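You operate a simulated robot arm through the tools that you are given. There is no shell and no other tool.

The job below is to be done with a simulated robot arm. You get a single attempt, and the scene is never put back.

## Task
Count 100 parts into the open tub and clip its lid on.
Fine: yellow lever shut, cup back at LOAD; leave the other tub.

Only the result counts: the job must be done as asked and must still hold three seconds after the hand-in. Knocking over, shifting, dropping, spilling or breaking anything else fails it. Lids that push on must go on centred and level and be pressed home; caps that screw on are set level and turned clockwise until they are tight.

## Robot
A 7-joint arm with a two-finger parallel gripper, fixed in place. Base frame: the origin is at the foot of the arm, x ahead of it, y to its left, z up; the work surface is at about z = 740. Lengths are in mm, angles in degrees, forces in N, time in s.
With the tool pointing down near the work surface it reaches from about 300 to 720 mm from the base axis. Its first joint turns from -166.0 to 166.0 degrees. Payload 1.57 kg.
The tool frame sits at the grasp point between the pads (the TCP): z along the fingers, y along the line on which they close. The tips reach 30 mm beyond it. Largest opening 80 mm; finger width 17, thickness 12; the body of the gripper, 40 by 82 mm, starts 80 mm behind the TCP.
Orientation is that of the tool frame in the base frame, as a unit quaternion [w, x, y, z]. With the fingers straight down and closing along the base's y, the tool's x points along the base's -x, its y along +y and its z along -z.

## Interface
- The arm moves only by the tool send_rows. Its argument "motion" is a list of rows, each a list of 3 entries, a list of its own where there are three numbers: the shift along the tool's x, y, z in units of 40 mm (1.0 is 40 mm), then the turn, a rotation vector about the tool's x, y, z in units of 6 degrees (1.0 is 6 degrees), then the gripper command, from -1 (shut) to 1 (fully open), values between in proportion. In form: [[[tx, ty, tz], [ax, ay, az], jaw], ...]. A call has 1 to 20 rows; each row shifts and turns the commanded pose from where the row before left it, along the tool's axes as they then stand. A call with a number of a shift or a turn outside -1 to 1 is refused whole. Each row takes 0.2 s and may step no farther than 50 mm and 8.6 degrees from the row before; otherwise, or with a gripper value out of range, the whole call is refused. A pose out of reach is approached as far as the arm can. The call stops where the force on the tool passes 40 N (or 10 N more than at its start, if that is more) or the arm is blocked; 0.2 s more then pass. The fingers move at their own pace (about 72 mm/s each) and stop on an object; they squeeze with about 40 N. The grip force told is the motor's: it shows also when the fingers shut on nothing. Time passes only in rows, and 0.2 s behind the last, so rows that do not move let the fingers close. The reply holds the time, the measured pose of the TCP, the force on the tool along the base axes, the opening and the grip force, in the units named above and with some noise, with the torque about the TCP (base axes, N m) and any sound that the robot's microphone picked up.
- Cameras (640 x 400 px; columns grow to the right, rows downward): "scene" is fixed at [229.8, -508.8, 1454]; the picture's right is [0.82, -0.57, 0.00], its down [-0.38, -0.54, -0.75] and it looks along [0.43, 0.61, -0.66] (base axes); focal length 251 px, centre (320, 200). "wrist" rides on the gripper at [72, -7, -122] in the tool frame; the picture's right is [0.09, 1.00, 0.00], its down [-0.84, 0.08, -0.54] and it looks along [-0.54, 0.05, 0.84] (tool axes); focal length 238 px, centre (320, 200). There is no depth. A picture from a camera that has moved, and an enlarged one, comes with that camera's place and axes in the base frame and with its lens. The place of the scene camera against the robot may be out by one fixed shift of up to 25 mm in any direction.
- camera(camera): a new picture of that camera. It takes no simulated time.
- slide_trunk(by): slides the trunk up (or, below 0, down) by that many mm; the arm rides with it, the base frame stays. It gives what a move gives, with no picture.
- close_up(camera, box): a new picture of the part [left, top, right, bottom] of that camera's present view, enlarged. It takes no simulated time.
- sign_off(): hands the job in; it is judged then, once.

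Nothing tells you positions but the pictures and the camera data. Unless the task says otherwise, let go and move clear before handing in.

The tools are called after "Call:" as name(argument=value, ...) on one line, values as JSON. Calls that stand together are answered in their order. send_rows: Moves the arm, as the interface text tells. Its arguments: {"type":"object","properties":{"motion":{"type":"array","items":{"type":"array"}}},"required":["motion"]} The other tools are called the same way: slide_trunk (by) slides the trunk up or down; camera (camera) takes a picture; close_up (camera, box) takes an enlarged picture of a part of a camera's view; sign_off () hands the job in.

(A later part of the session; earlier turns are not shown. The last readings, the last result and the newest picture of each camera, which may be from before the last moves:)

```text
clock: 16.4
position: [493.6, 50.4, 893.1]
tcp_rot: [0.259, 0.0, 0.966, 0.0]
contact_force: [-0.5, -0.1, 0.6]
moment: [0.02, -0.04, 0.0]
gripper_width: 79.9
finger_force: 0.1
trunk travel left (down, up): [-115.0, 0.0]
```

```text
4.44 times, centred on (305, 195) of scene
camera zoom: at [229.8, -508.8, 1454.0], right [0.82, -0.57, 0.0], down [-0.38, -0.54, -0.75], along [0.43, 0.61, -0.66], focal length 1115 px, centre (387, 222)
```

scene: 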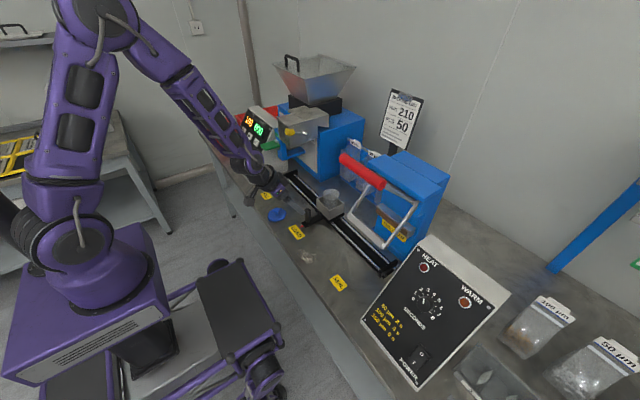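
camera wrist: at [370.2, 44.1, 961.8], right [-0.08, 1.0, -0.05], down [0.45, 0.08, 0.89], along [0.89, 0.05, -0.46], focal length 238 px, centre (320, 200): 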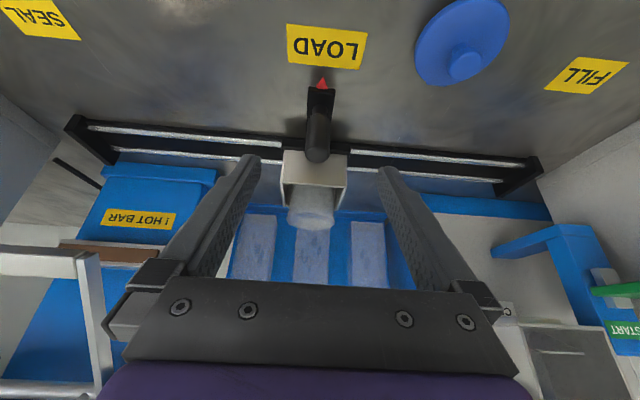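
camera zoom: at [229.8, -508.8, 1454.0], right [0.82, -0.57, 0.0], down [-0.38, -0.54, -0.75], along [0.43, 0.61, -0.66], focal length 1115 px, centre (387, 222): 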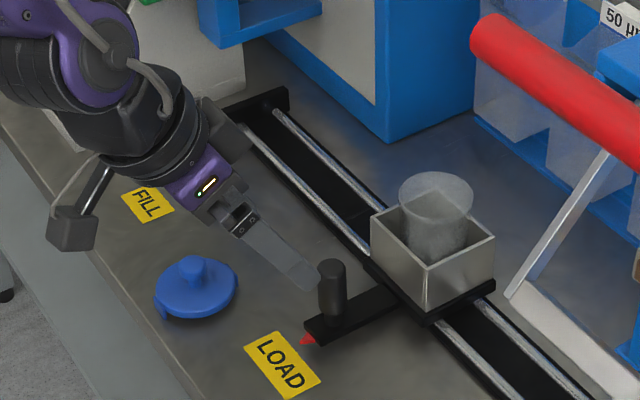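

The knob is confirmed at (546, 50), with its top at z≈827. I'll advance 100 mm and grip it.

Call:
send_rows(motion=[[[0, 0, 0.8], [0, 0, 0], 1], [[0, 0, 0.8], [0, 0, 0], 1], [[0, 0, 0.6], [0, 0, 0], 1], [[0, 0, 0.3], [0, 0, 0], 1], [[0, 0, 0], [0, 0, 0], 0], [[0, 0, 0], [0, 0, 0], -0.3], [[0, 0, 0], [0, 0, 0], -1], [[0, 0, 0], [0, 0, 0], -1]])

Call:
close_up(camera="scene", box=[250, 150, 360, 240])

Call:
camera(camera="wrist")

```text
clock: 18.2
position: [543.8, 51.2, 805.7]
tcp_rot: [0.259, 0.001, 0.966, -0.001]
contact_force: [2.0, -3.3, -1.9]
moment: [-0.14, -0.21, -0.19]
gripper_width: 23.7
finger_force: 35.5
trunk travel left (down, up): [-115.0, 0.0]
```

```text
4.44 times, centred on (305, 195) of scene
camera zoom: at [229.8, -508.8, 1454.0], right [0.82, -0.57, 0.0], down [-0.38, -0.54, -0.75], along [0.43, 0.61, -0.66], focal length 1115 px, centre (387, 222)
```

zoom: 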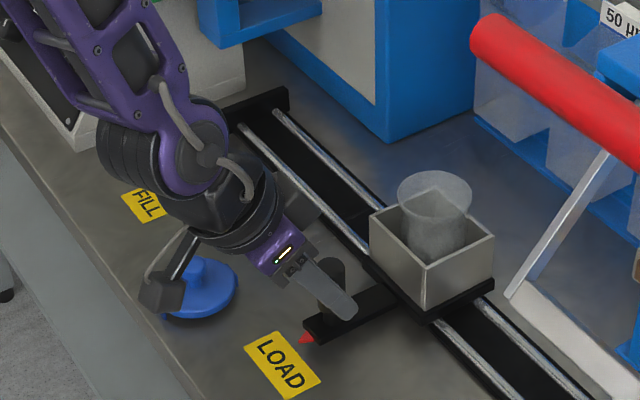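

```text
taken
camera wrist: at [420.6, 44.5, 875.5], right [-0.08, 1.0, -0.05], down [0.45, 0.08, 0.89], along [0.89, 0.05, -0.46], focal length 238 px, centre (320, 200)
```

wrist: 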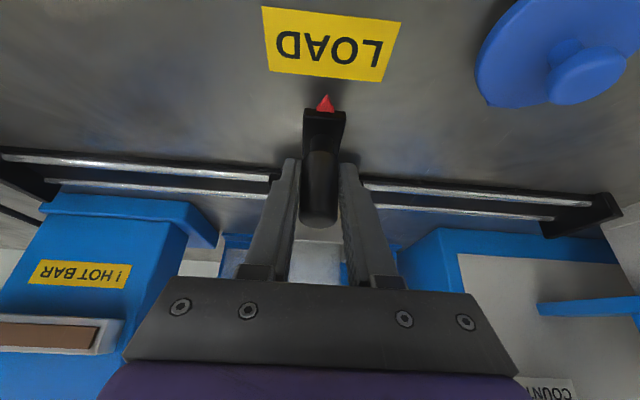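

The knob is gripped. I'll slide the carriage +251 mm to FILL at a moderate speed.

Call:
send_rows(motion=[[[0, 0.15, 0], [0, 0, 0], -1], [[0, 0.3, 0], [0, 0, 0], -1], [[0, 0.4, 0], [0, 0, 0], -1], [[0, 0.45, 0], [0, 0, 0], -1], [[0, 0.45, 0], [0, 0, 0], -1], [[0, 0.45, 0], [0, 0, 0], -1], [[0, 0.45, 0], [0, 0, 0], -1], [[0, 0.45, 0], [0, 0, 0], -1], [[0, 0.45, 0], [0, 0, 0], -1], [[0, 0.45, 0], [0, 0, 0], -1], [[0, 0.45, 0], [0, 0, 0], -1], [[0, 0.45, 0], [0, 0, 0], -1], [[0, 0.45, 0], [0, 0, 0], -1], [[0, 0.4, 0], [0, 0, 0], -1], [[0, 0.3, 0], [0, 0, 0], -1], [[0, 0.15, 0], [0, 0, 0], -1], [[0, 0, 0], [0, 0, 0], -1]])

Call:
camera(camera="wrist")

Call:
camera(camera="scene")

Call:
close_up(camera="scene", box=[240, 100, 350, 210])

```text
clock: 21.8
position: [543.6, 299.1, 807.4]
tcp_rot: [0.259, 0.0, 0.966, 0.001]
contact_force: [-0.9, 1.4, -2.4]
moment: [-0.06, 0.19, 0.08]
gripper_width: 23.5
finger_force: 35.8
trunk travel left (down, up): [-115.0, 0.0]
```

```text
taken
camera wrist: at [420.5, 292.3, 875.6], right [-0.08, 1.0, -0.05], down [0.45, 0.08, 0.89], along [0.89, 0.05, -0.46], focal length 238 px, centre (320, 200)
```

wrist: 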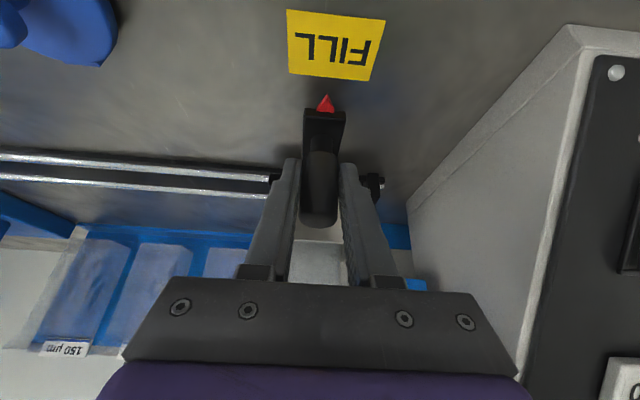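

```text
taken
```

scene: 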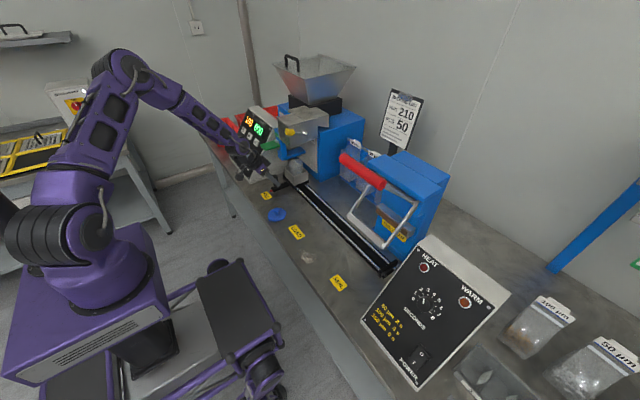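

```text
3.64 times, centred on (295, 155) of scene
camera zoom: at [229.8, -508.8, 1454.0], right [0.82, -0.57, 0.0], down [-0.38, -0.54, -0.75], along [0.43, 0.61, -0.66], focal length 912 px, centre (411, 364)
```

zoom: 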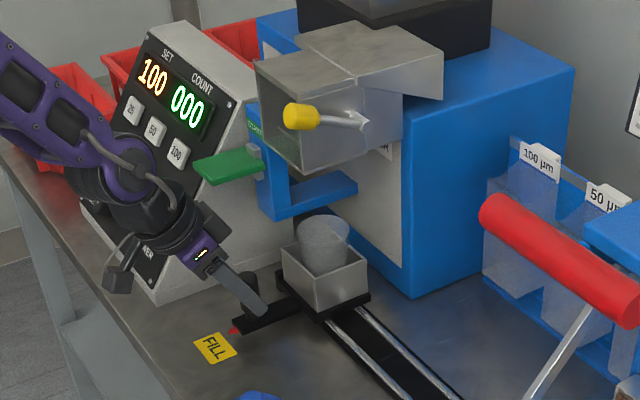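

The pointer is about 2.5 mm short of the FILL label's centre. I'll nudge it, release and back out along the fingers.

Call:
send_rows(motion=[[[0, 0.0625, 0], [0, 0, 0], -1], [[0, 0, 0], [0, 0, 0], -1]])

Call:
send_rows(motion=[[[0, 0, 0], [0, 0, 0], -0.2], [[0, 0, 0], [0, 0, 0], 0.2], [[0, 0, 0], [0, 0, 0], 0.2], [[0, 0, -0.5], [0, 0, 0], 0.2], [[0, 0, -1], [0, 0, 0], 0.2], [[0, 0, -1], [0, 0, 0], 0.2], [[0, 0, 0], [0, 0, 0], 0.2]])

Call:
camera(camera="wrist")

Call:
close_up(camera="scene", box=[240, 100, 350, 210])

```text
clock: 22.4
position: [544.0, 300.4, 807.0]
tcp_rot: [0.258, 0.0, 0.966, -0.001]
contact_force: [-7.4, -8.3, 2.1]
moment: [-0.05, -0.33, -0.14]
gripper_width: 23.5
finger_force: 35.6
trunk travel left (down, up): [-115.0, 0.0]
```

```text
clock: 24.0
position: [493.9, 299.7, 894.0]
tcp_rot: [0.259, 0.0, 0.966, 0.0]
contact_force: [-0.2, 0.0, -0.3]
moment: [0.01, -0.03, 0.01]
gripper_width: 48.3
finger_force: 0.1
trunk travel left (down, up): [-115.0, 0.0]
```

```text
taken
camera wrist: at [370.1, 293.4, 963.1], right [-0.08, 1.0, -0.05], down [0.45, 0.08, 0.89], along [0.89, 0.05, -0.46], focal length 238 px, centre (320, 200)
```

wrist: 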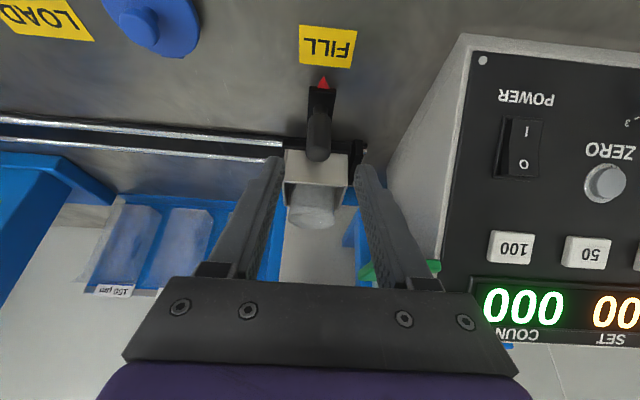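

```text
3.64 times, centred on (295, 155) of scene
camera zoom: at [229.8, -508.8, 1454.0], right [0.82, -0.57, 0.0], down [-0.38, -0.54, -0.75], along [0.43, 0.61, -0.66], focal length 912 px, centre (411, 364)
```

zoom: 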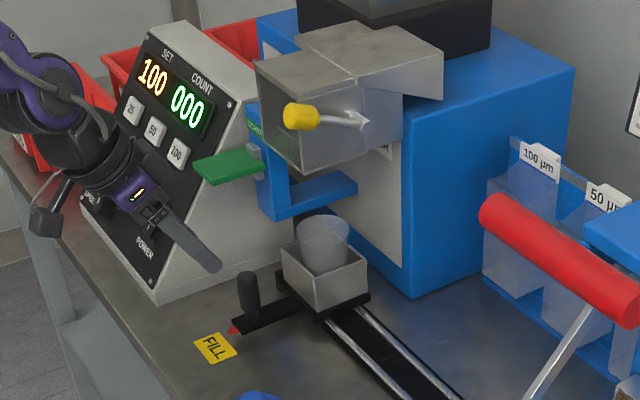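

The carriage reached its end stop with the pointer at FILL. Next is START: I'll shut the gripper, rise and shift to y≈373 to look at the paddle from above.

Call:
send_rows(motion=[[[-0.5, 0, -0.8], [0, 0, 0], -1], [[-0.5, 0, -0.8], [0, 0, 0], -1], [[-0.5, 0, -0.8], [0, 0, 0], -1], [[0, 0.9, 0], [0, 0, 0], -1], [[0, 0.9, 0], [0, 0, 0], -1], [[0, 0, 0], [0, 0, 0], -1]])

Call:
camera(camera="wrist")

Call:
close_up(camera="wrist", box=[240, 60, 400, 220])

```text
clock: 25.4
position: [497.8, 372.5, 1006.2]
tcp_rot: [0.258, 0.0, 0.966, 0.0]
contact_force: [0.2, 0.7, 0.0]
moment: [-0.04, 0.03, -0.03]
gripper_width: 0.1
finger_force: 21.2
trunk travel left (down, up): [-115.0, 0.0]
```

```text
taken
camera wrist: at [373.6, 365.8, 1075.1], right [-0.08, 1.0, -0.05], down [0.45, 0.08, 0.89], along [0.89, 0.05, -0.46], focal length 238 px, centre (320, 200)
```

wrist: 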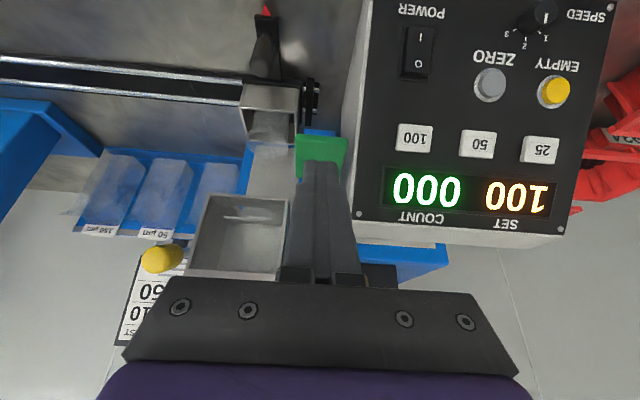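

```text
2.50 times, centred on (320, 140) of wrist
camera zoom: at [373.6, 365.8, 1075.1], right [-0.08, 1.0, -0.05], down [0.45, 0.08, 0.89], along [0.89, 0.05, -0.46], focal length 596 px, centre (320, 350)
```

zoom: 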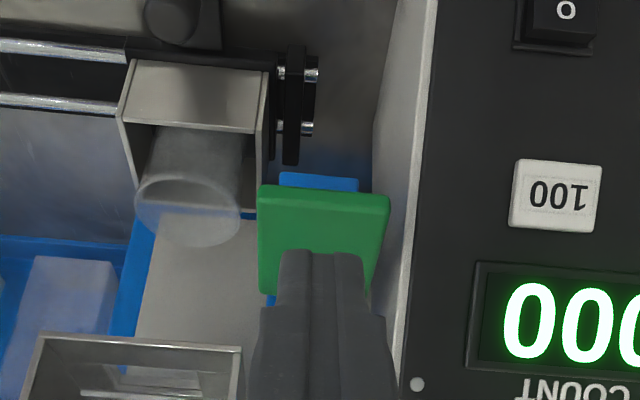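

The paddle's outer edge is at about (544, 372, 921) and it is about 49 mm wide. I'll press straight down near x≈557 and listen.

Call:
send_rows(motion=[[[-0.3, 0, 0.77], [0, 0, 0], -1], [[-0.3, 0, 0.77], [0, 0, 0], -1], [[0.05, 0, 0.087], [0, 0, 0], -1], [[0.05, 0, 0.087], [0, 0, 0], -1], [[0.05, 0, 0.087], [0, 0, 0], -1], [[0.05, 0, 0.087], [0, 0, 0], -1], [[0.05, 0, 0.087], [0, 0, 0], -1], [[0.025, 0, 0.043], [0, 0, 0], -1]])

Call:
close_up(camera="scene", box=[240, 100, 350, 190])

Call:
camera(camera="wrist")

```text
clock: 27.2
position: [550.7, 375.3, 943.6]
tcp_rot: [0.259, 0.0, 0.966, 0.0]
contact_force: [0.5, 0.5, 3.5]
moment: [-0.04, -0.01, -0.02]
gripper_width: 0.1
finger_force: 20.9
trunk travel left (down, up): [-115.0, 0.0]
```

```text
4.44 times, centred on (295, 145) of scene
camera zoom: at [229.8, -508.8, 1454.0], right [0.82, -0.57, 0.0], down [-0.38, -0.54, -0.75], along [0.43, 0.61, -0.66], focal length 1115 px, centre (431, 444)
```

zoom: 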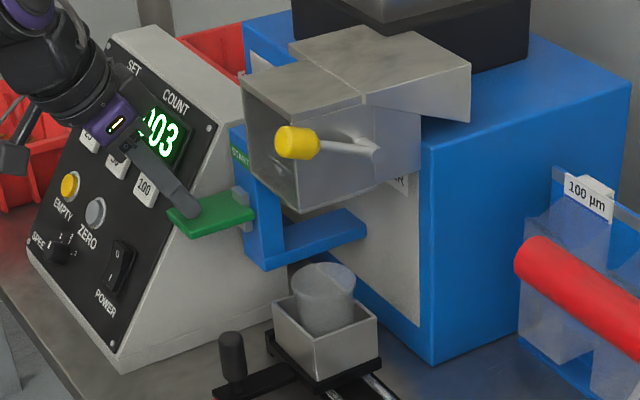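

```text
taken
camera wrist: at [426.7, 366.7, 1011.4], right [-0.08, 1.0, -0.05], down [0.45, 0.08, 0.89], along [0.89, 0.05, -0.46], focal length 238 px, centre (320, 200)
```

wrist: 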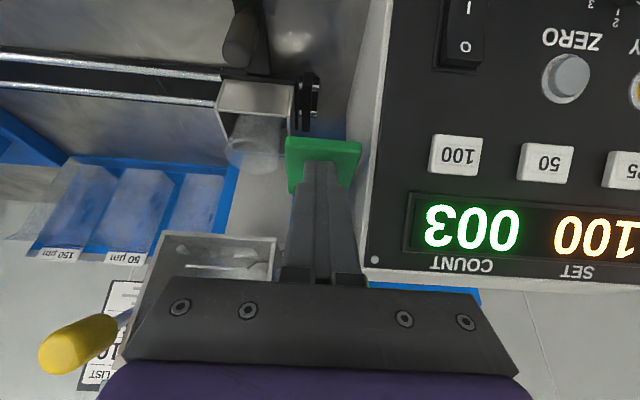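

The count has started and reads 003. I'll wait a second with the paddle held and check the rate.

Call:
send_rows(motion=[[[0, 0, 0], [0, 0, 0], -1], [[0, 0, 0], [0, 0, 0], -1], [[0, 0, 0], [0, 0, 0], -1], [[0, 0, 0], [0, 0, 0], -1]])

Call:
close_up(camera="wrist", box=[120, 80, 640, 340])

Call:
close_up(camera="scene", box=[240, 100, 350, 190])

```text
clock: 28.2
position: [549.3, 373.8, 943.5]
tcp_rot: [0.259, 0.001, 0.966, 0.0]
contact_force: [0.6, -0.5, 3.3]
moment: [-0.04, -0.04, 0.03]
gripper_width: 0.1
finger_force: 21.4
trunk travel left (down, up): [-115.0, 0.0]
```

```text
1.23 times, centred on (380, 210) of wrist
camera zoom: at [426.8, 366.7, 1011.4], right [-0.08, 1.0, -0.05], down [0.45, 0.08, 0.89], along [0.89, 0.05, -0.46], focal length 293 px, centre (246, 188)
```

zoom: 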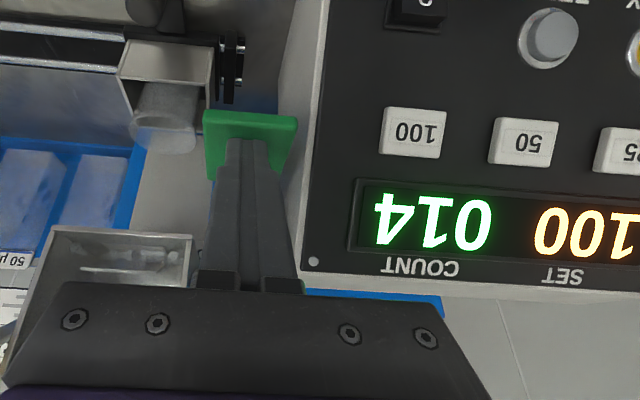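

```text
4.44 times, centred on (295, 145) of scene
camera zoom: at [229.8, -508.8, 1454.0], right [0.82, -0.57, 0.0], down [-0.38, -0.54, -0.75], along [0.43, 0.61, -0.66], focal length 1115 px, centre (431, 444)
```

zoom: 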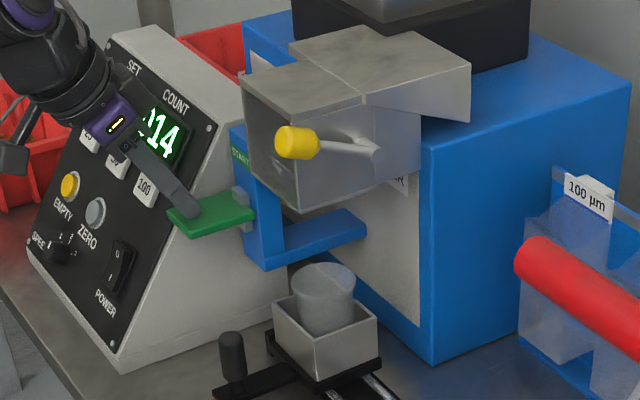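

It runs at about 11 parts per second, and the parts are collecting in the chute chamber. I'll lift off the paddle and check that the count continues by itself.

Call:
send_rows(motion=[[[-0.15, 0, -0.26], [0, 0, 0], -1], [[-0.15, 0, -0.26], [0, 0, 0], -1]])

Call:
camera(camera="wrist")

Call:
send_rows(motion=[[[0, 0, 0], [0, 0, 0], -1], [[0, 0, 0], [0, 0, 0], -1], [[0, 0, 0], [0, 0, 0], -1], [[0, 0, 0], [0, 0, 0], -1]])

Call:
camera(camera="wrist")

```text
clock: 28.8
position: [550.4, 373.2, 967.5]
tcp_rot: [0.259, 0.002, 0.966, -0.001]
contact_force: [0.0, -0.1, -0.4]
moment: [0.05, 0.0, -0.02]
gripper_width: 0.2
finger_force: 21.8
trunk travel left (down, up): [-115.0, 0.0]
```

```text
taken
camera wrist: at [426.3, 366.1, 1035.5], right [-0.08, 1.0, -0.05], down [0.45, 0.08, 0.89], along [0.89, 0.05, -0.46], focal length 238 px, centre (320, 200)
```

wrist: 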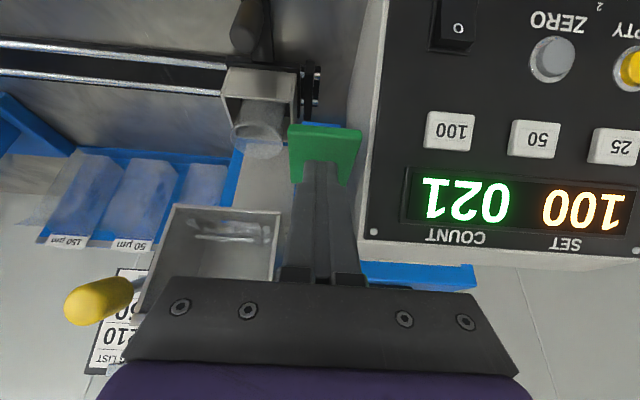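

```text
clock: 29.8
position: [550.2, 371.6, 967.0]
tcp_rot: [0.259, 0.0, 0.966, 0.0]
contact_force: [0.0, -1.1, -0.4]
moment: [-0.03, 0.0, 0.01]
gripper_width: 0.0
finger_force: 21.4
trunk travel left (down, up): [-115.0, 0.0]
```

```text
taken
camera wrist: at [426.5, 366.0, 1035.6], right [-0.08, 1.0, -0.05], down [0.45, 0.08, 0.89], along [0.89, 0.05, -0.46], focal length 238 px, centre (320, 200)
```

wrist: 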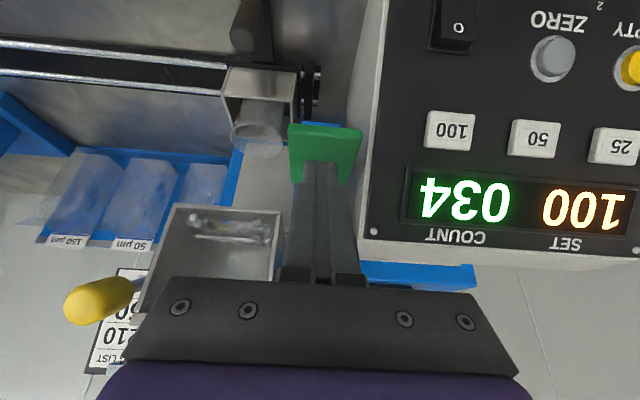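

The count is latched and running (034). While it finishes I'll back away and move to view the yellow lever.

Call:
send_rows(motion=[[[0, 0, -0.94], [0, 0, 0], -1], [[0, 0, -0.94], [0, 0, 0], -1], [[0, 0, -0.94], [0, 0, 0], -1], [[0, 0, -0.94], [0, 0, 0], -1], [[0, -0.86, 0], [0, 0, 0], -1], [[0, -0.86, 0], [0, 0, 0], -1], [[0, -0.86, 0], [0, 0, 0], -1], [[0, -0.86, 0], [0, 0, 0], -1], [[0, 0, 0], [0, 0, 0], -1]])

Call:
camera(camera="wrist")

Call:
close_up(camera="scene", box=[240, 100, 350, 190])

```text
clock: 31.8
position: [475.3, 235.3, 1095.8]
tcp_rot: [0.259, 0.0, 0.966, 0.001]
contact_force: [0.1, 1.1, 0.2]
moment: [0.04, -0.02, 0.0]
gripper_width: 0.0
finger_force: 21.7
trunk travel left (down, up): [-115.0, 0.0]
```

```text
taken
camera wrist: at [351.3, 227.9, 1165.4], right [-0.08, 1.0, -0.05], down [0.45, 0.08, 0.89], along [0.89, 0.05, -0.46], focal length 238 px, centre (320, 200)
```

wrist: 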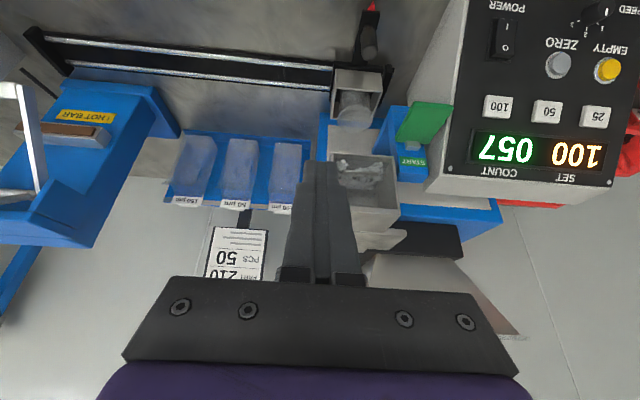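

```text
4.44 times, centred on (295, 145) of scene
camera zoom: at [229.8, -508.8, 1454.0], right [0.82, -0.57, 0.0], down [-0.38, -0.54, -0.75], along [0.43, 0.61, -0.66], focal length 1115 px, centre (431, 444)
```

zoom: 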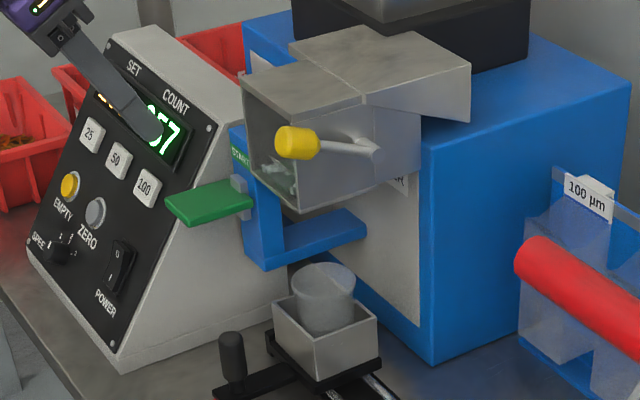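

Call:
close_up(camera="wrist", box=[300, 60, 440, 240])

Call:
close_up(camera="scene", box=[275, 105, 335, 160])

```text
2.22 times, centred on (370, 150) of wrist
camera zoom: at [351.3, 227.9, 1165.4], right [-0.08, 1.0, -0.05], down [0.45, 0.08, 0.89], along [0.89, 0.05, -0.46], focal length 530 px, centre (209, 311)
```

zoom: 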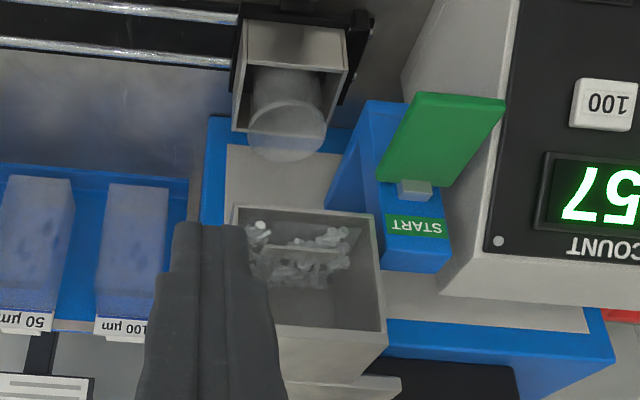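

```text
7.27 times, centred on (305, 132) of scene
camera zoom: at [229.8, -508.8, 1454.0], right [0.82, -0.57, 0.0], down [-0.38, -0.54, -0.75], along [0.43, 0.61, -0.66], focal length 1825 px, centre (429, 691)
```

zoom: 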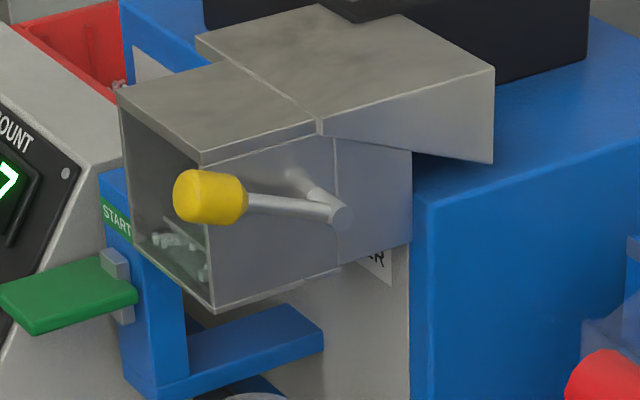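

At count 057 the parts are sitting behind the clear chamber front. The chamber floor is at about z≈951, above the tub. I'll roll the gripper so one finger sits above and one below the yellow knob and the lever can be worked both ways, and set it nearly horizontal while the count finishes.

Call:
send_rows(motion=[[[0, 0, 0], [0, 0, -1], -1], [[0, 0, 0], [0, 0, -1], -1], [[0, 0, 0], [0, 0, -1], -1], [[0, 0, 0], [0, 0, -1], -1], [[0, 0, 0], [0, 0, -1], -1], [[0, 0, 0], [0, 0, -1], -1], [[0, 0, 0], [0, 0, -1], -1], [[0, 0, 0], [0, 0, -1], -1], [[0, 0, 0], [0, 0, -1], -1], [[0, 0, 0], [0, 0, -1], -1], [[0, 0, 0], [0, 0, -1], -1], [[0, 0, 0], [0, 0, -1], -1], [[0, 0, 0], [0, 0, -1], -1], [[0, 0, 0], [0, 0, -1], -1], [[0, 0, 0], [0, 0, -1], -1], [[0, 0, 0], [0, 0, 0], -1]])

Call:
send_rows(motion=[[[0, 0, 0], [1, 0, 0], -1], [[0, 0, 0], [1, 0, 0], -1], [[0, 0, 0], [1, 0, 0], -0.3], [[0, 0, 0], [1, 0, 0], 0.4], [[0, 0, 0], [1, 0, 0], 0.4], [[0, 0, 0], [1, 0, 0], 0.4], [[0, 0, 0], [1, 0, 0], 0.4], [[0, 0, 0], [1, 0, 0], 0.4], [[0, 0, 0], [0, 0, 0], 0.4]])

Call:
camera(camera="wrist")

Call:
camera(camera="scene")

```text
clock: 35.2
position: [475.6, 236.0, 1098.1]
tcp_rot: [0.183, -0.683, 0.683, -0.183]
contact_force: [-0.3, 0.6, -0.3]
moment: [0.02, -0.02, -0.01]
gripper_width: 0.0
finger_force: 21.5
trunk travel left (down, up): [-115.0, 0.0]
```

```text
clock: 37.2
position: [474.4, 235.6, 1097.2]
tcp_rot: [0.446, -0.549, 0.549, -0.445]
contact_force: [-0.4, 0.0, 0.2]
moment: [0.01, 0.0, 0.0]
gripper_width: 56.1
finger_force: 0.2
trunk travel left (down, up): [-115.0, 0.0]
```

```text
taken
camera wrist: at [356.4, 163.8, 1128.2], right [-0.21, -0.09, -0.97], down [-0.55, 0.84, 0.04], along [0.81, 0.54, -0.22], focal length 238 px, centre (320, 200)
```

wrist: 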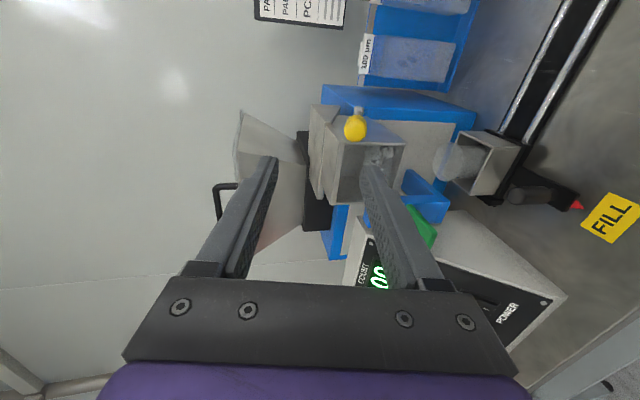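

```text
taken
```

scene: 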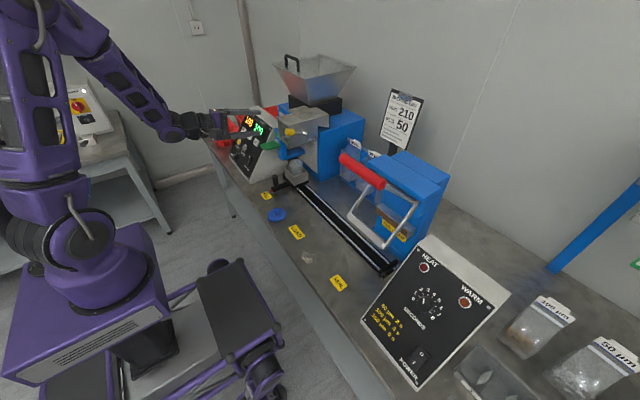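

Call:
close_up(camera="wrist", box=[290, 70, 480, 230])

Call:
close_up(camera="scene", box=[235, 100, 335, 170])

```text
2.50 times, centred on (385, 150) of wrist
camera zoom: at [356.4, 163.8, 1128.2], right [-0.21, -0.09, -0.97], down [-0.55, 0.84, 0.04], along [0.81, 0.54, -0.22], focal length 596 px, centre (158, 325)
```

zoom: 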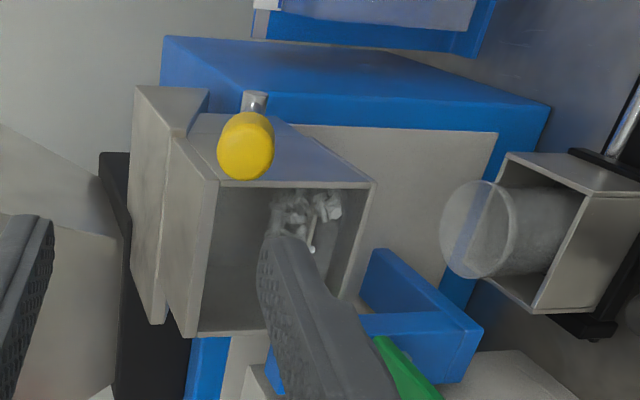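

```text
5.71 times, centred on (285, 135) of scene
camera zoom: at [229.8, -508.8, 1454.0], right [0.82, -0.57, 0.0], down [-0.38, -0.54, -0.75], along [0.43, 0.61, -0.66], focal length 1434 px, centre (520, 571)
```

zoom: 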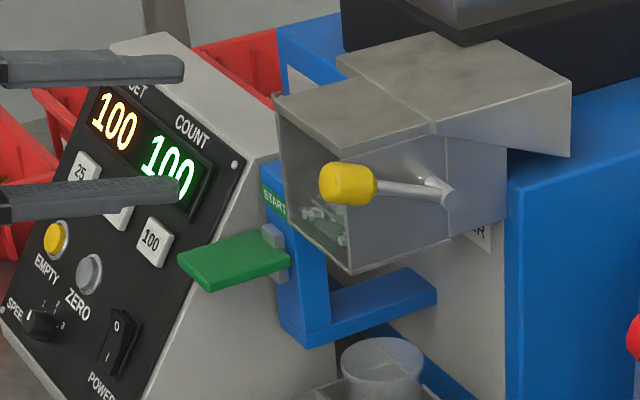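

Count reads 100 and has stopped. The knob is confirmed at (606, 236, 1028). I'll bring the open fingers up around it, one above and one below.

Call:
send_rows(motion=[[[0, 0.5, 0], [0, 0, 0], 0.4], [[0, 0.51, 0], [0, 0, 0], 0.4], [[0, 0, 0.8], [0, 0, 0], 0.4], [[0, 0, 0.8], [0, 0, 0], 0.4], [[0, 0, 0.5], [0, 0, 0], 0.4], [[0, 0, 0], [0, 0, 0], 0.4]])

Call:
camera(camera="wrist")

Call:
close_up(camera="scene", box=[235, 90, 335, 170])

```text
clock: 38.6
position: [550.5, 236.3, 1039.7]
tcp_rot: [0.445, -0.549, 0.55, -0.445]
contact_force: [0.4, -0.2, 0.1]
moment: [0.01, 0.04, 0.03]
gripper_width: 55.9
finger_force: 0.1
trunk travel left (down, up): [-115.0, 0.0]
```

```text
taken
camera wrist: at [431.1, 163.4, 1071.6], right [-0.21, -0.09, -0.97], down [-0.55, 0.84, 0.04], along [0.81, 0.54, -0.22], focal length 238 px, centre (320, 200)
```

wrist: 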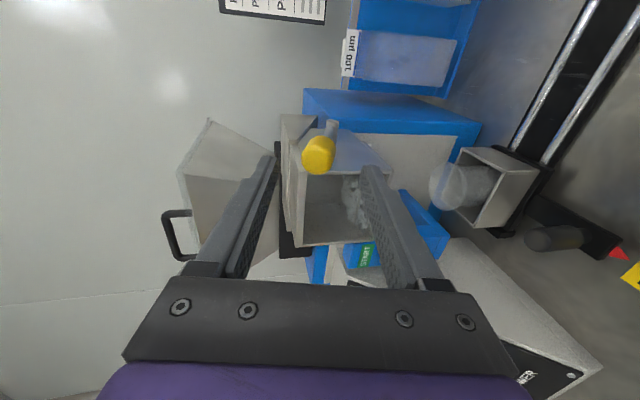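

```text
5.00 times, centred on (285, 130) of scene
camera zoom: at [229.8, -508.8, 1454.0], right [0.82, -0.57, 0.0], down [-0.38, -0.54, -0.75], along [0.43, 0.61, -0.66], focal length 1254 px, centre (495, 550)
```

zoom: 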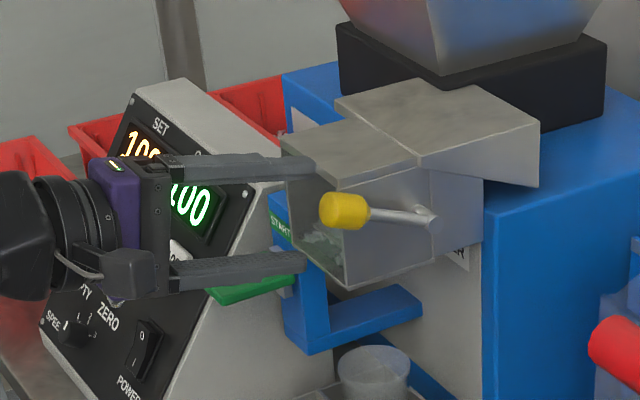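

The knob is centred between the fingers. I'll advance over it, then lower so the upper finger pushes it down, watching force and motion.

Call:
send_rows(motion=[[[0.07, 0, 0.5], [0, 0, 0], 0.4], [[0, 0, 0.5], [0, 0, 0], 0.4], [[0, 0.24, 0.05], [0, 0, 0], 0.4], [[0, 0.12, 0.026], [0, 0, 0], 0.4], [[0, 0.12, 0.026], [0, 0, 0], 0.4], [[0, 0.12, 0.026], [0, 0, 0], 0.4]])

Call:
camera(camera="wrist")

Call:
close_up(camera="scene", box=[235, 90, 335, 170])

```text
clock: 40.0
position: [587.7, 233.1, 1008.2]
tcp_rot: [0.445, -0.55, 0.55, -0.445]
contact_force: [0.4, 0.8, -0.3]
moment: [0.02, 0.0, 0.03]
gripper_width: 56.2
finger_force: 0.1
trunk travel left (down, up): [-115.0, 0.0]
```

```text
taken
camera wrist: at [469.5, 161.0, 1038.4], right [-0.21, -0.09, -0.97], down [-0.55, 0.84, 0.04], along [0.81, 0.54, -0.22], focal length 238 px, centre (320, 200)
```

wrist: 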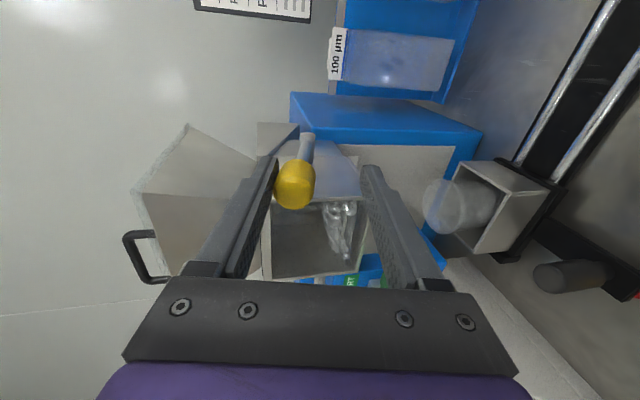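

```text
5.00 times, centred on (285, 130) of scene
camera zoom: at [229.8, -508.8, 1454.0], right [0.82, -0.57, 0.0], down [-0.38, -0.54, -0.75], along [0.43, 0.61, -0.66], focal length 1254 px, centre (495, 550)
```

zoom: 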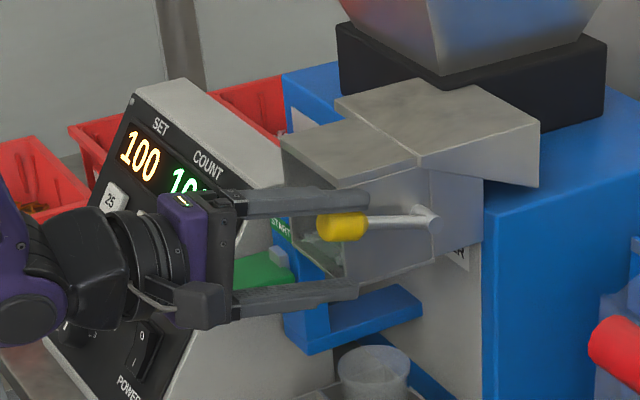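

The lever is moving down freely. I'll continue slowly.

Call:
send_rows(motion=[[[0, 0.12, 0.02], [0, 0, 0], 0.4], [[0, 0.12, 0.02], [0, 0, 0], 0.4], [[0, 0.12, 0.026], [0, 0, 0], 0.4], [[0, 0.12, 0.026], [0, 0, 0], 0.4], [[0, 0.12, 0.026], [0, 0, 0], 0.4]])

Call:
camera(camera="wrist")

Call:
close_up(camera="scene", box=[235, 90, 335, 170])

```text
clock: 41.2
position: [586.8, 232.4, 983.9]
tcp_rot: [0.444, -0.549, 0.55, -0.446]
contact_force: [-0.4, -0.4, 1.0]
moment: [0.01, 0.05, -0.04]
gripper_width: 56.0
finger_force: 0.1
trunk travel left (down, up): [-115.0, 0.0]
```

```text
taken
camera wrist: at [468.3, 160.6, 1014.0], right [-0.21, -0.09, -0.97], down [-0.55, 0.84, 0.04], along [0.81, 0.54, -0.22], focal length 238 px, centre (320, 200)
```

wrist: 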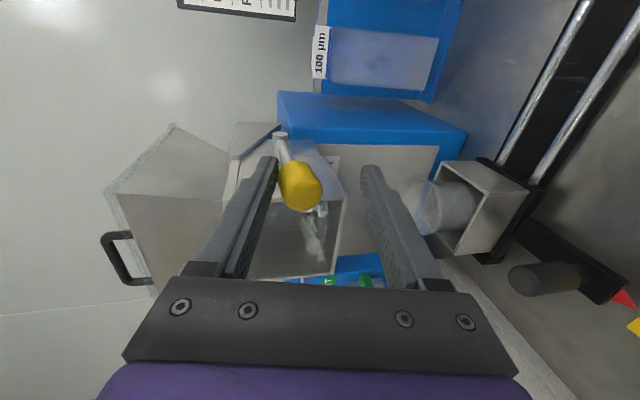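

```text
5.00 times, centred on (285, 130) of scene
camera zoom: at [229.8, -508.8, 1454.0], right [0.82, -0.57, 0.0], down [-0.38, -0.54, -0.75], along [0.43, 0.61, -0.66], focal length 1254 px, centre (495, 550)
```

zoom: 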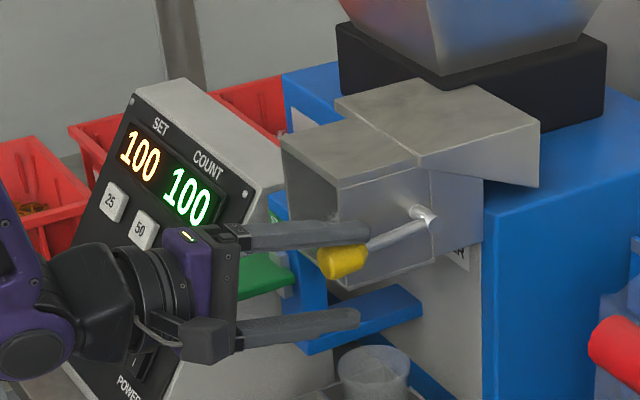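

Call:
send_rows(motion=[[[0, 0.12, 0.03], [0, 0, 0], 0.4], [[0, 0.12, 0.035], [0, 0, 0], 0.4], [[0, 0.12, 0.04], [0, 0, 0], 0.4], [[0, 0.12, 0.045], [0, 0, 0], 0.4]])

Call:
camera(camera="wrist")

Call:
close_up(camera="scene", box=[235, 90, 335, 190])

```text
clock: 42.2
position: [588.4, 232.8, 964.1]
tcp_rot: [0.445, -0.549, 0.55, -0.445]
contact_force: [0.1, -1.0, 0.1]
moment: [0.02, -0.01, -0.02]
gripper_width: 56.0
finger_force: 0.1
trunk travel left (down, up): [-115.0, 0.0]
```

```text
taken
camera wrist: at [470.1, 160.4, 994.2], right [-0.21, -0.09, -0.97], down [-0.55, 0.84, 0.04], along [0.81, 0.54, -0.22], focal length 238 px, centre (320, 200)
```

wrist: 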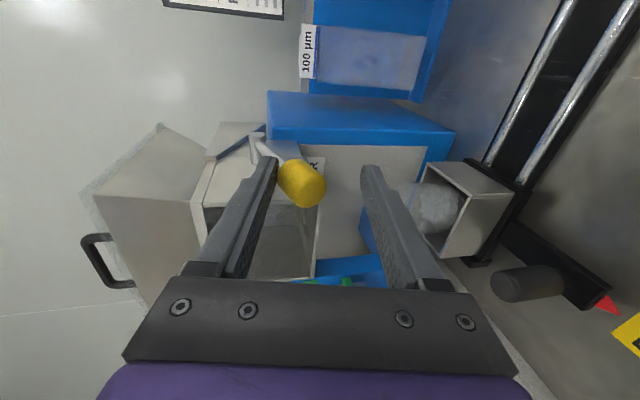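

```text
4.00 times, centred on (285, 140) of scene
camera zoom: at [229.8, -508.8, 1454.0], right [0.82, -0.57, 0.0], down [-0.38, -0.54, -0.75], along [0.43, 0.61, -0.66], focal length 1004 px, centre (460, 440)
```

zoom: 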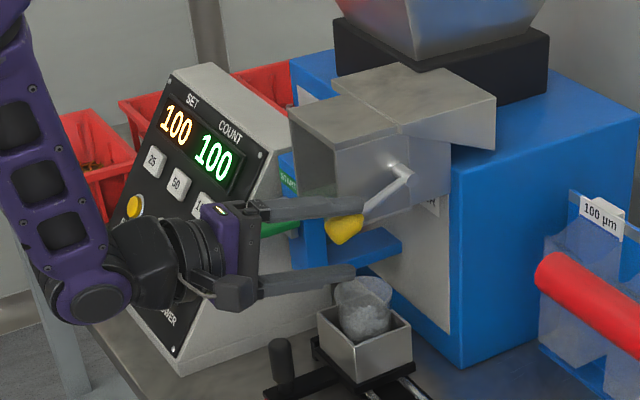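

The parts have dropped into the tub. I'll check that the chamber is empty and nothing spilled.

Call:
close_up(camera="wrist", box=[190, 130, 400, 290])

Call:
close_up(camera="scene", box=[300, 150, 350, 195])

Call:
close_up(camera="wrist", box=[380, 130, 540, 280])

```text
2.50 times, centred on (295, 210) of wrist
camera zoom: at [470.1, 160.4, 994.2], right [-0.21, -0.09, -0.97], down [-0.55, 0.84, 0.04], along [0.81, 0.54, -0.22], focal length 596 px, centre (382, 175)
```

zoom: 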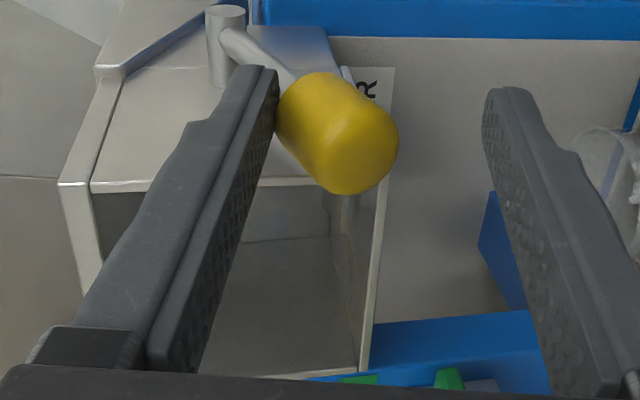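

```text
8.89 times, centred on (325, 172) of scene
camera zoom: at [229.8, -508.8, 1454.0], right [0.82, -0.57, 0.0], down [-0.38, -0.54, -0.75], along [0.43, 0.61, -0.66], focal length 2230 px, centre (276, 444)
```

zoom: 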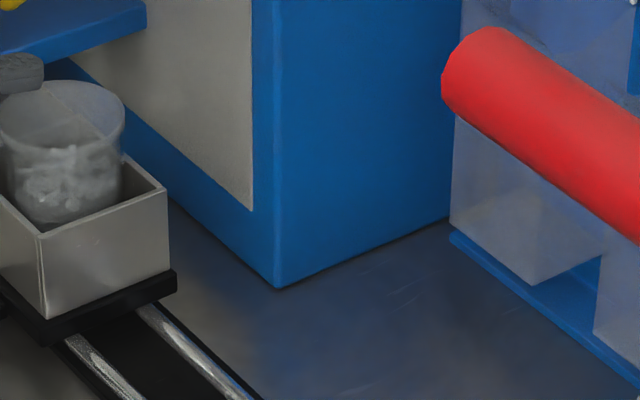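

```text
2.67 times, centred on (460, 205) of wrist
camera zoom: at [470.1, 160.4, 994.2], right [-0.21, -0.09, -0.97], down [-0.55, 0.84, 0.04], along [0.81, 0.54, -0.22], focal length 636 px, centre (-53, 187)
```

zoom: 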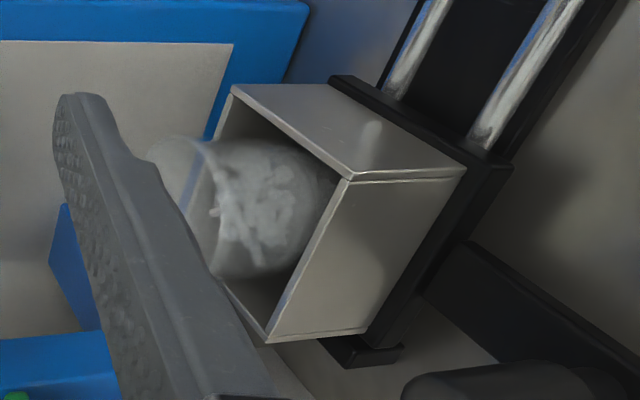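

The chamber looks empty and the screws are in the tub. I'll pause a moment, then raise the lower finger to swing the lever back up to shut.

Call:
send_rows(motion=[[[0, 0, 0.2], [0, 0, 0], 0.4], [[0, 0, 0], [0, 0, 0], 0.4], [[0, 0, 0], [0, 0, 0], 0.4], [[0, -0.196, -0.042], [0, 0, 0], 0.4], [[0, -0.196, -0.042], [0, 0, 0], 0.4], [[0, -0.196, -0.042], [0, 0, 0], 0.4], [[0, -0.196, -0.042], [0, 0, 0], 0.4], [[0, -0.147, -0.031], [0, 0, 0], 0.4], [[0, -0.147, -0.031], [0, 0, 0], 0.4], [[0, -0.147, -0.031], [0, 0, 0], 0.4], [[0, -0.147, -0.031], [0, 0, 0], 0.4]])

Call:
camera(camera="wrist")

Call:
close_up(camera="scene", box=[235, 90, 335, 190])

```text
clock: 44.6
position: [596.1, 233.3, 1018.1]
tcp_rot: [0.445, -0.548, 0.55, -0.446]
contact_force: [-1.1, 0.7, -0.7]
moment: [-0.01, 0.04, 0.01]
gripper_width: 56.6
finger_force: 0.2
trunk travel left (down, up): [-115.0, 0.0]
```

```text
taken
camera wrist: at [478.1, 160.9, 1049.3], right [-0.21, -0.09, -0.97], down [-0.55, 0.84, 0.04], along [0.81, 0.54, -0.22], focal length 238 px, centre (320, 200)
```

wrist: 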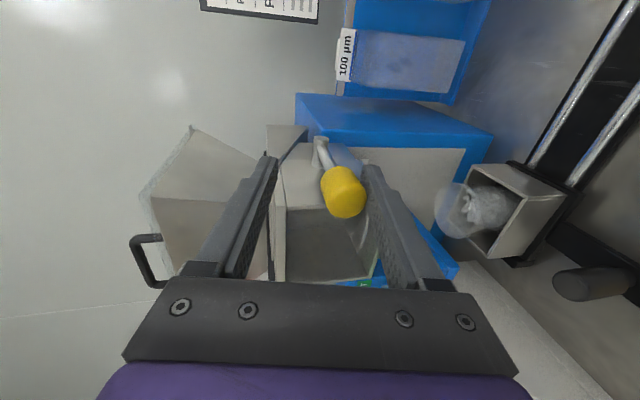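

```text
4.00 times, centred on (285, 140) of scene
camera zoom: at [229.8, -508.8, 1454.0], right [0.82, -0.57, 0.0], down [-0.38, -0.54, -0.75], along [0.43, 0.61, -0.66], focal length 1004 px, centre (460, 440)
```

zoom: 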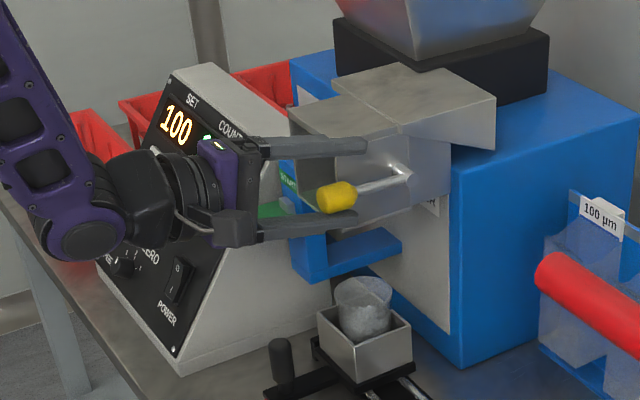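

Call:
send_rows(motion=[[[0, -0.1, -0.021], [0, 0, 0], 0.4], [[0, -0.1, -0.021], [0, 0, 0], 0.4], [[0, -0.1, -0.021], [0, 0, 0], 0.4], [[0, -0.1, -0.021], [0, 0, 0], 0.4], [[0, -0.1, -0.021], [0, 0, 0], 0.4], [[0, -0.1, -0.021], [0, 0, 0], 0.4]])

Call:
camera(camera="wrist")

Call:
close_up(camera="scene", box=[275, 105, 335, 160])

```text
clock: 46.0
position: [596.2, 232.5, 1042.9]
tcp_rot: [0.445, -0.55, 0.55, -0.444]
contact_force: [-0.1, 0.6, -0.5]
moment: [0.01, -0.02, -0.02]
gripper_width: 56.5
finger_force: 0.0
trunk travel left (down, up): [-115.0, 0.0]
```

```text
taken
camera wrist: at [478.8, 161.1, 1073.1], right [-0.21, -0.09, -0.97], down [-0.55, 0.84, 0.04], along [0.81, 0.54, -0.22], focal length 238 px, centre (320, 200)
```

wrist: 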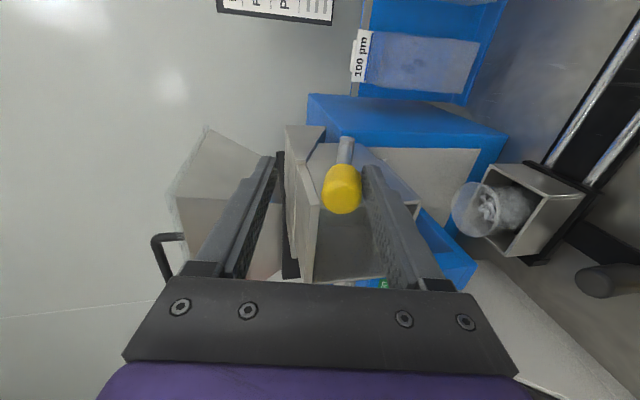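

```text
7.27 times, centred on (305, 132) of scene
camera zoom: at [229.8, -508.8, 1454.0], right [0.82, -0.57, 0.0], down [-0.38, -0.54, -0.75], along [0.43, 0.61, -0.66], focal length 1825 px, centre (429, 691)
```

zoom: 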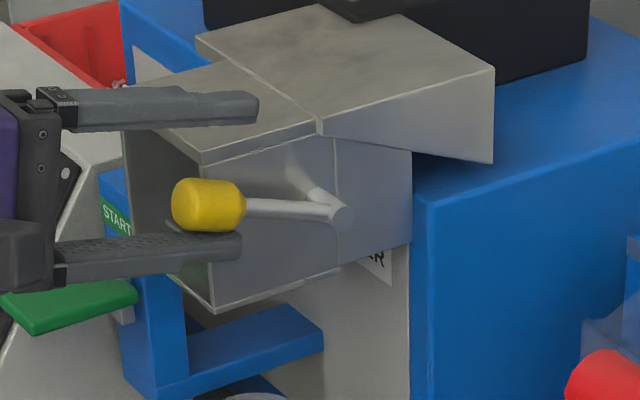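

Call:
send_rows(motion=[[[0, -0.075, -0.015], [0, 0, 0], 0.4], [[0, -0.075, -0.015], [0, 0, 0], 0.4], [[0, -0.05, -0.01], [0, 0, 0], 0.4]])

Call:
close_up(camera="scene", box=[275, 105, 335, 160])

```text
clock: 46.8
position: [596.2, 233.0, 1050.0]
tcp_rot: [0.444, -0.55, 0.551, -0.444]
contact_force: [0.8, -0.6, -7.4]
moment: [-0.04, 0.09, 0.0]
gripper_width: 62.3
finger_force: 2.8
trunk travel left (down, up): [-115.0, 0.0]
```

```text
7.27 times, centred on (305, 132) of scene
camera zoom: at [229.8, -508.8, 1454.0], right [0.82, -0.57, 0.0], down [-0.38, -0.54, -0.75], along [0.43, 0.61, -0.66], focal length 1825 px, centre (429, 691)
```

zoom: 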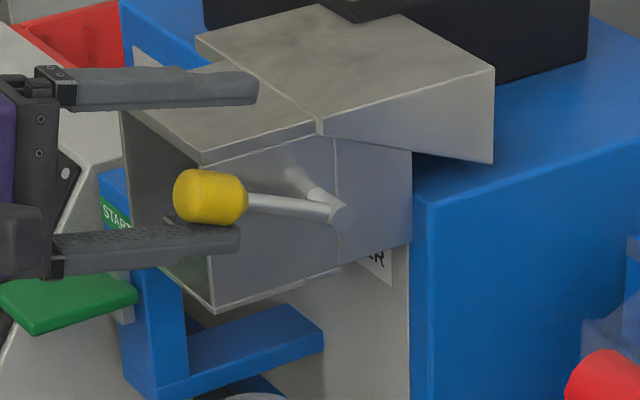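

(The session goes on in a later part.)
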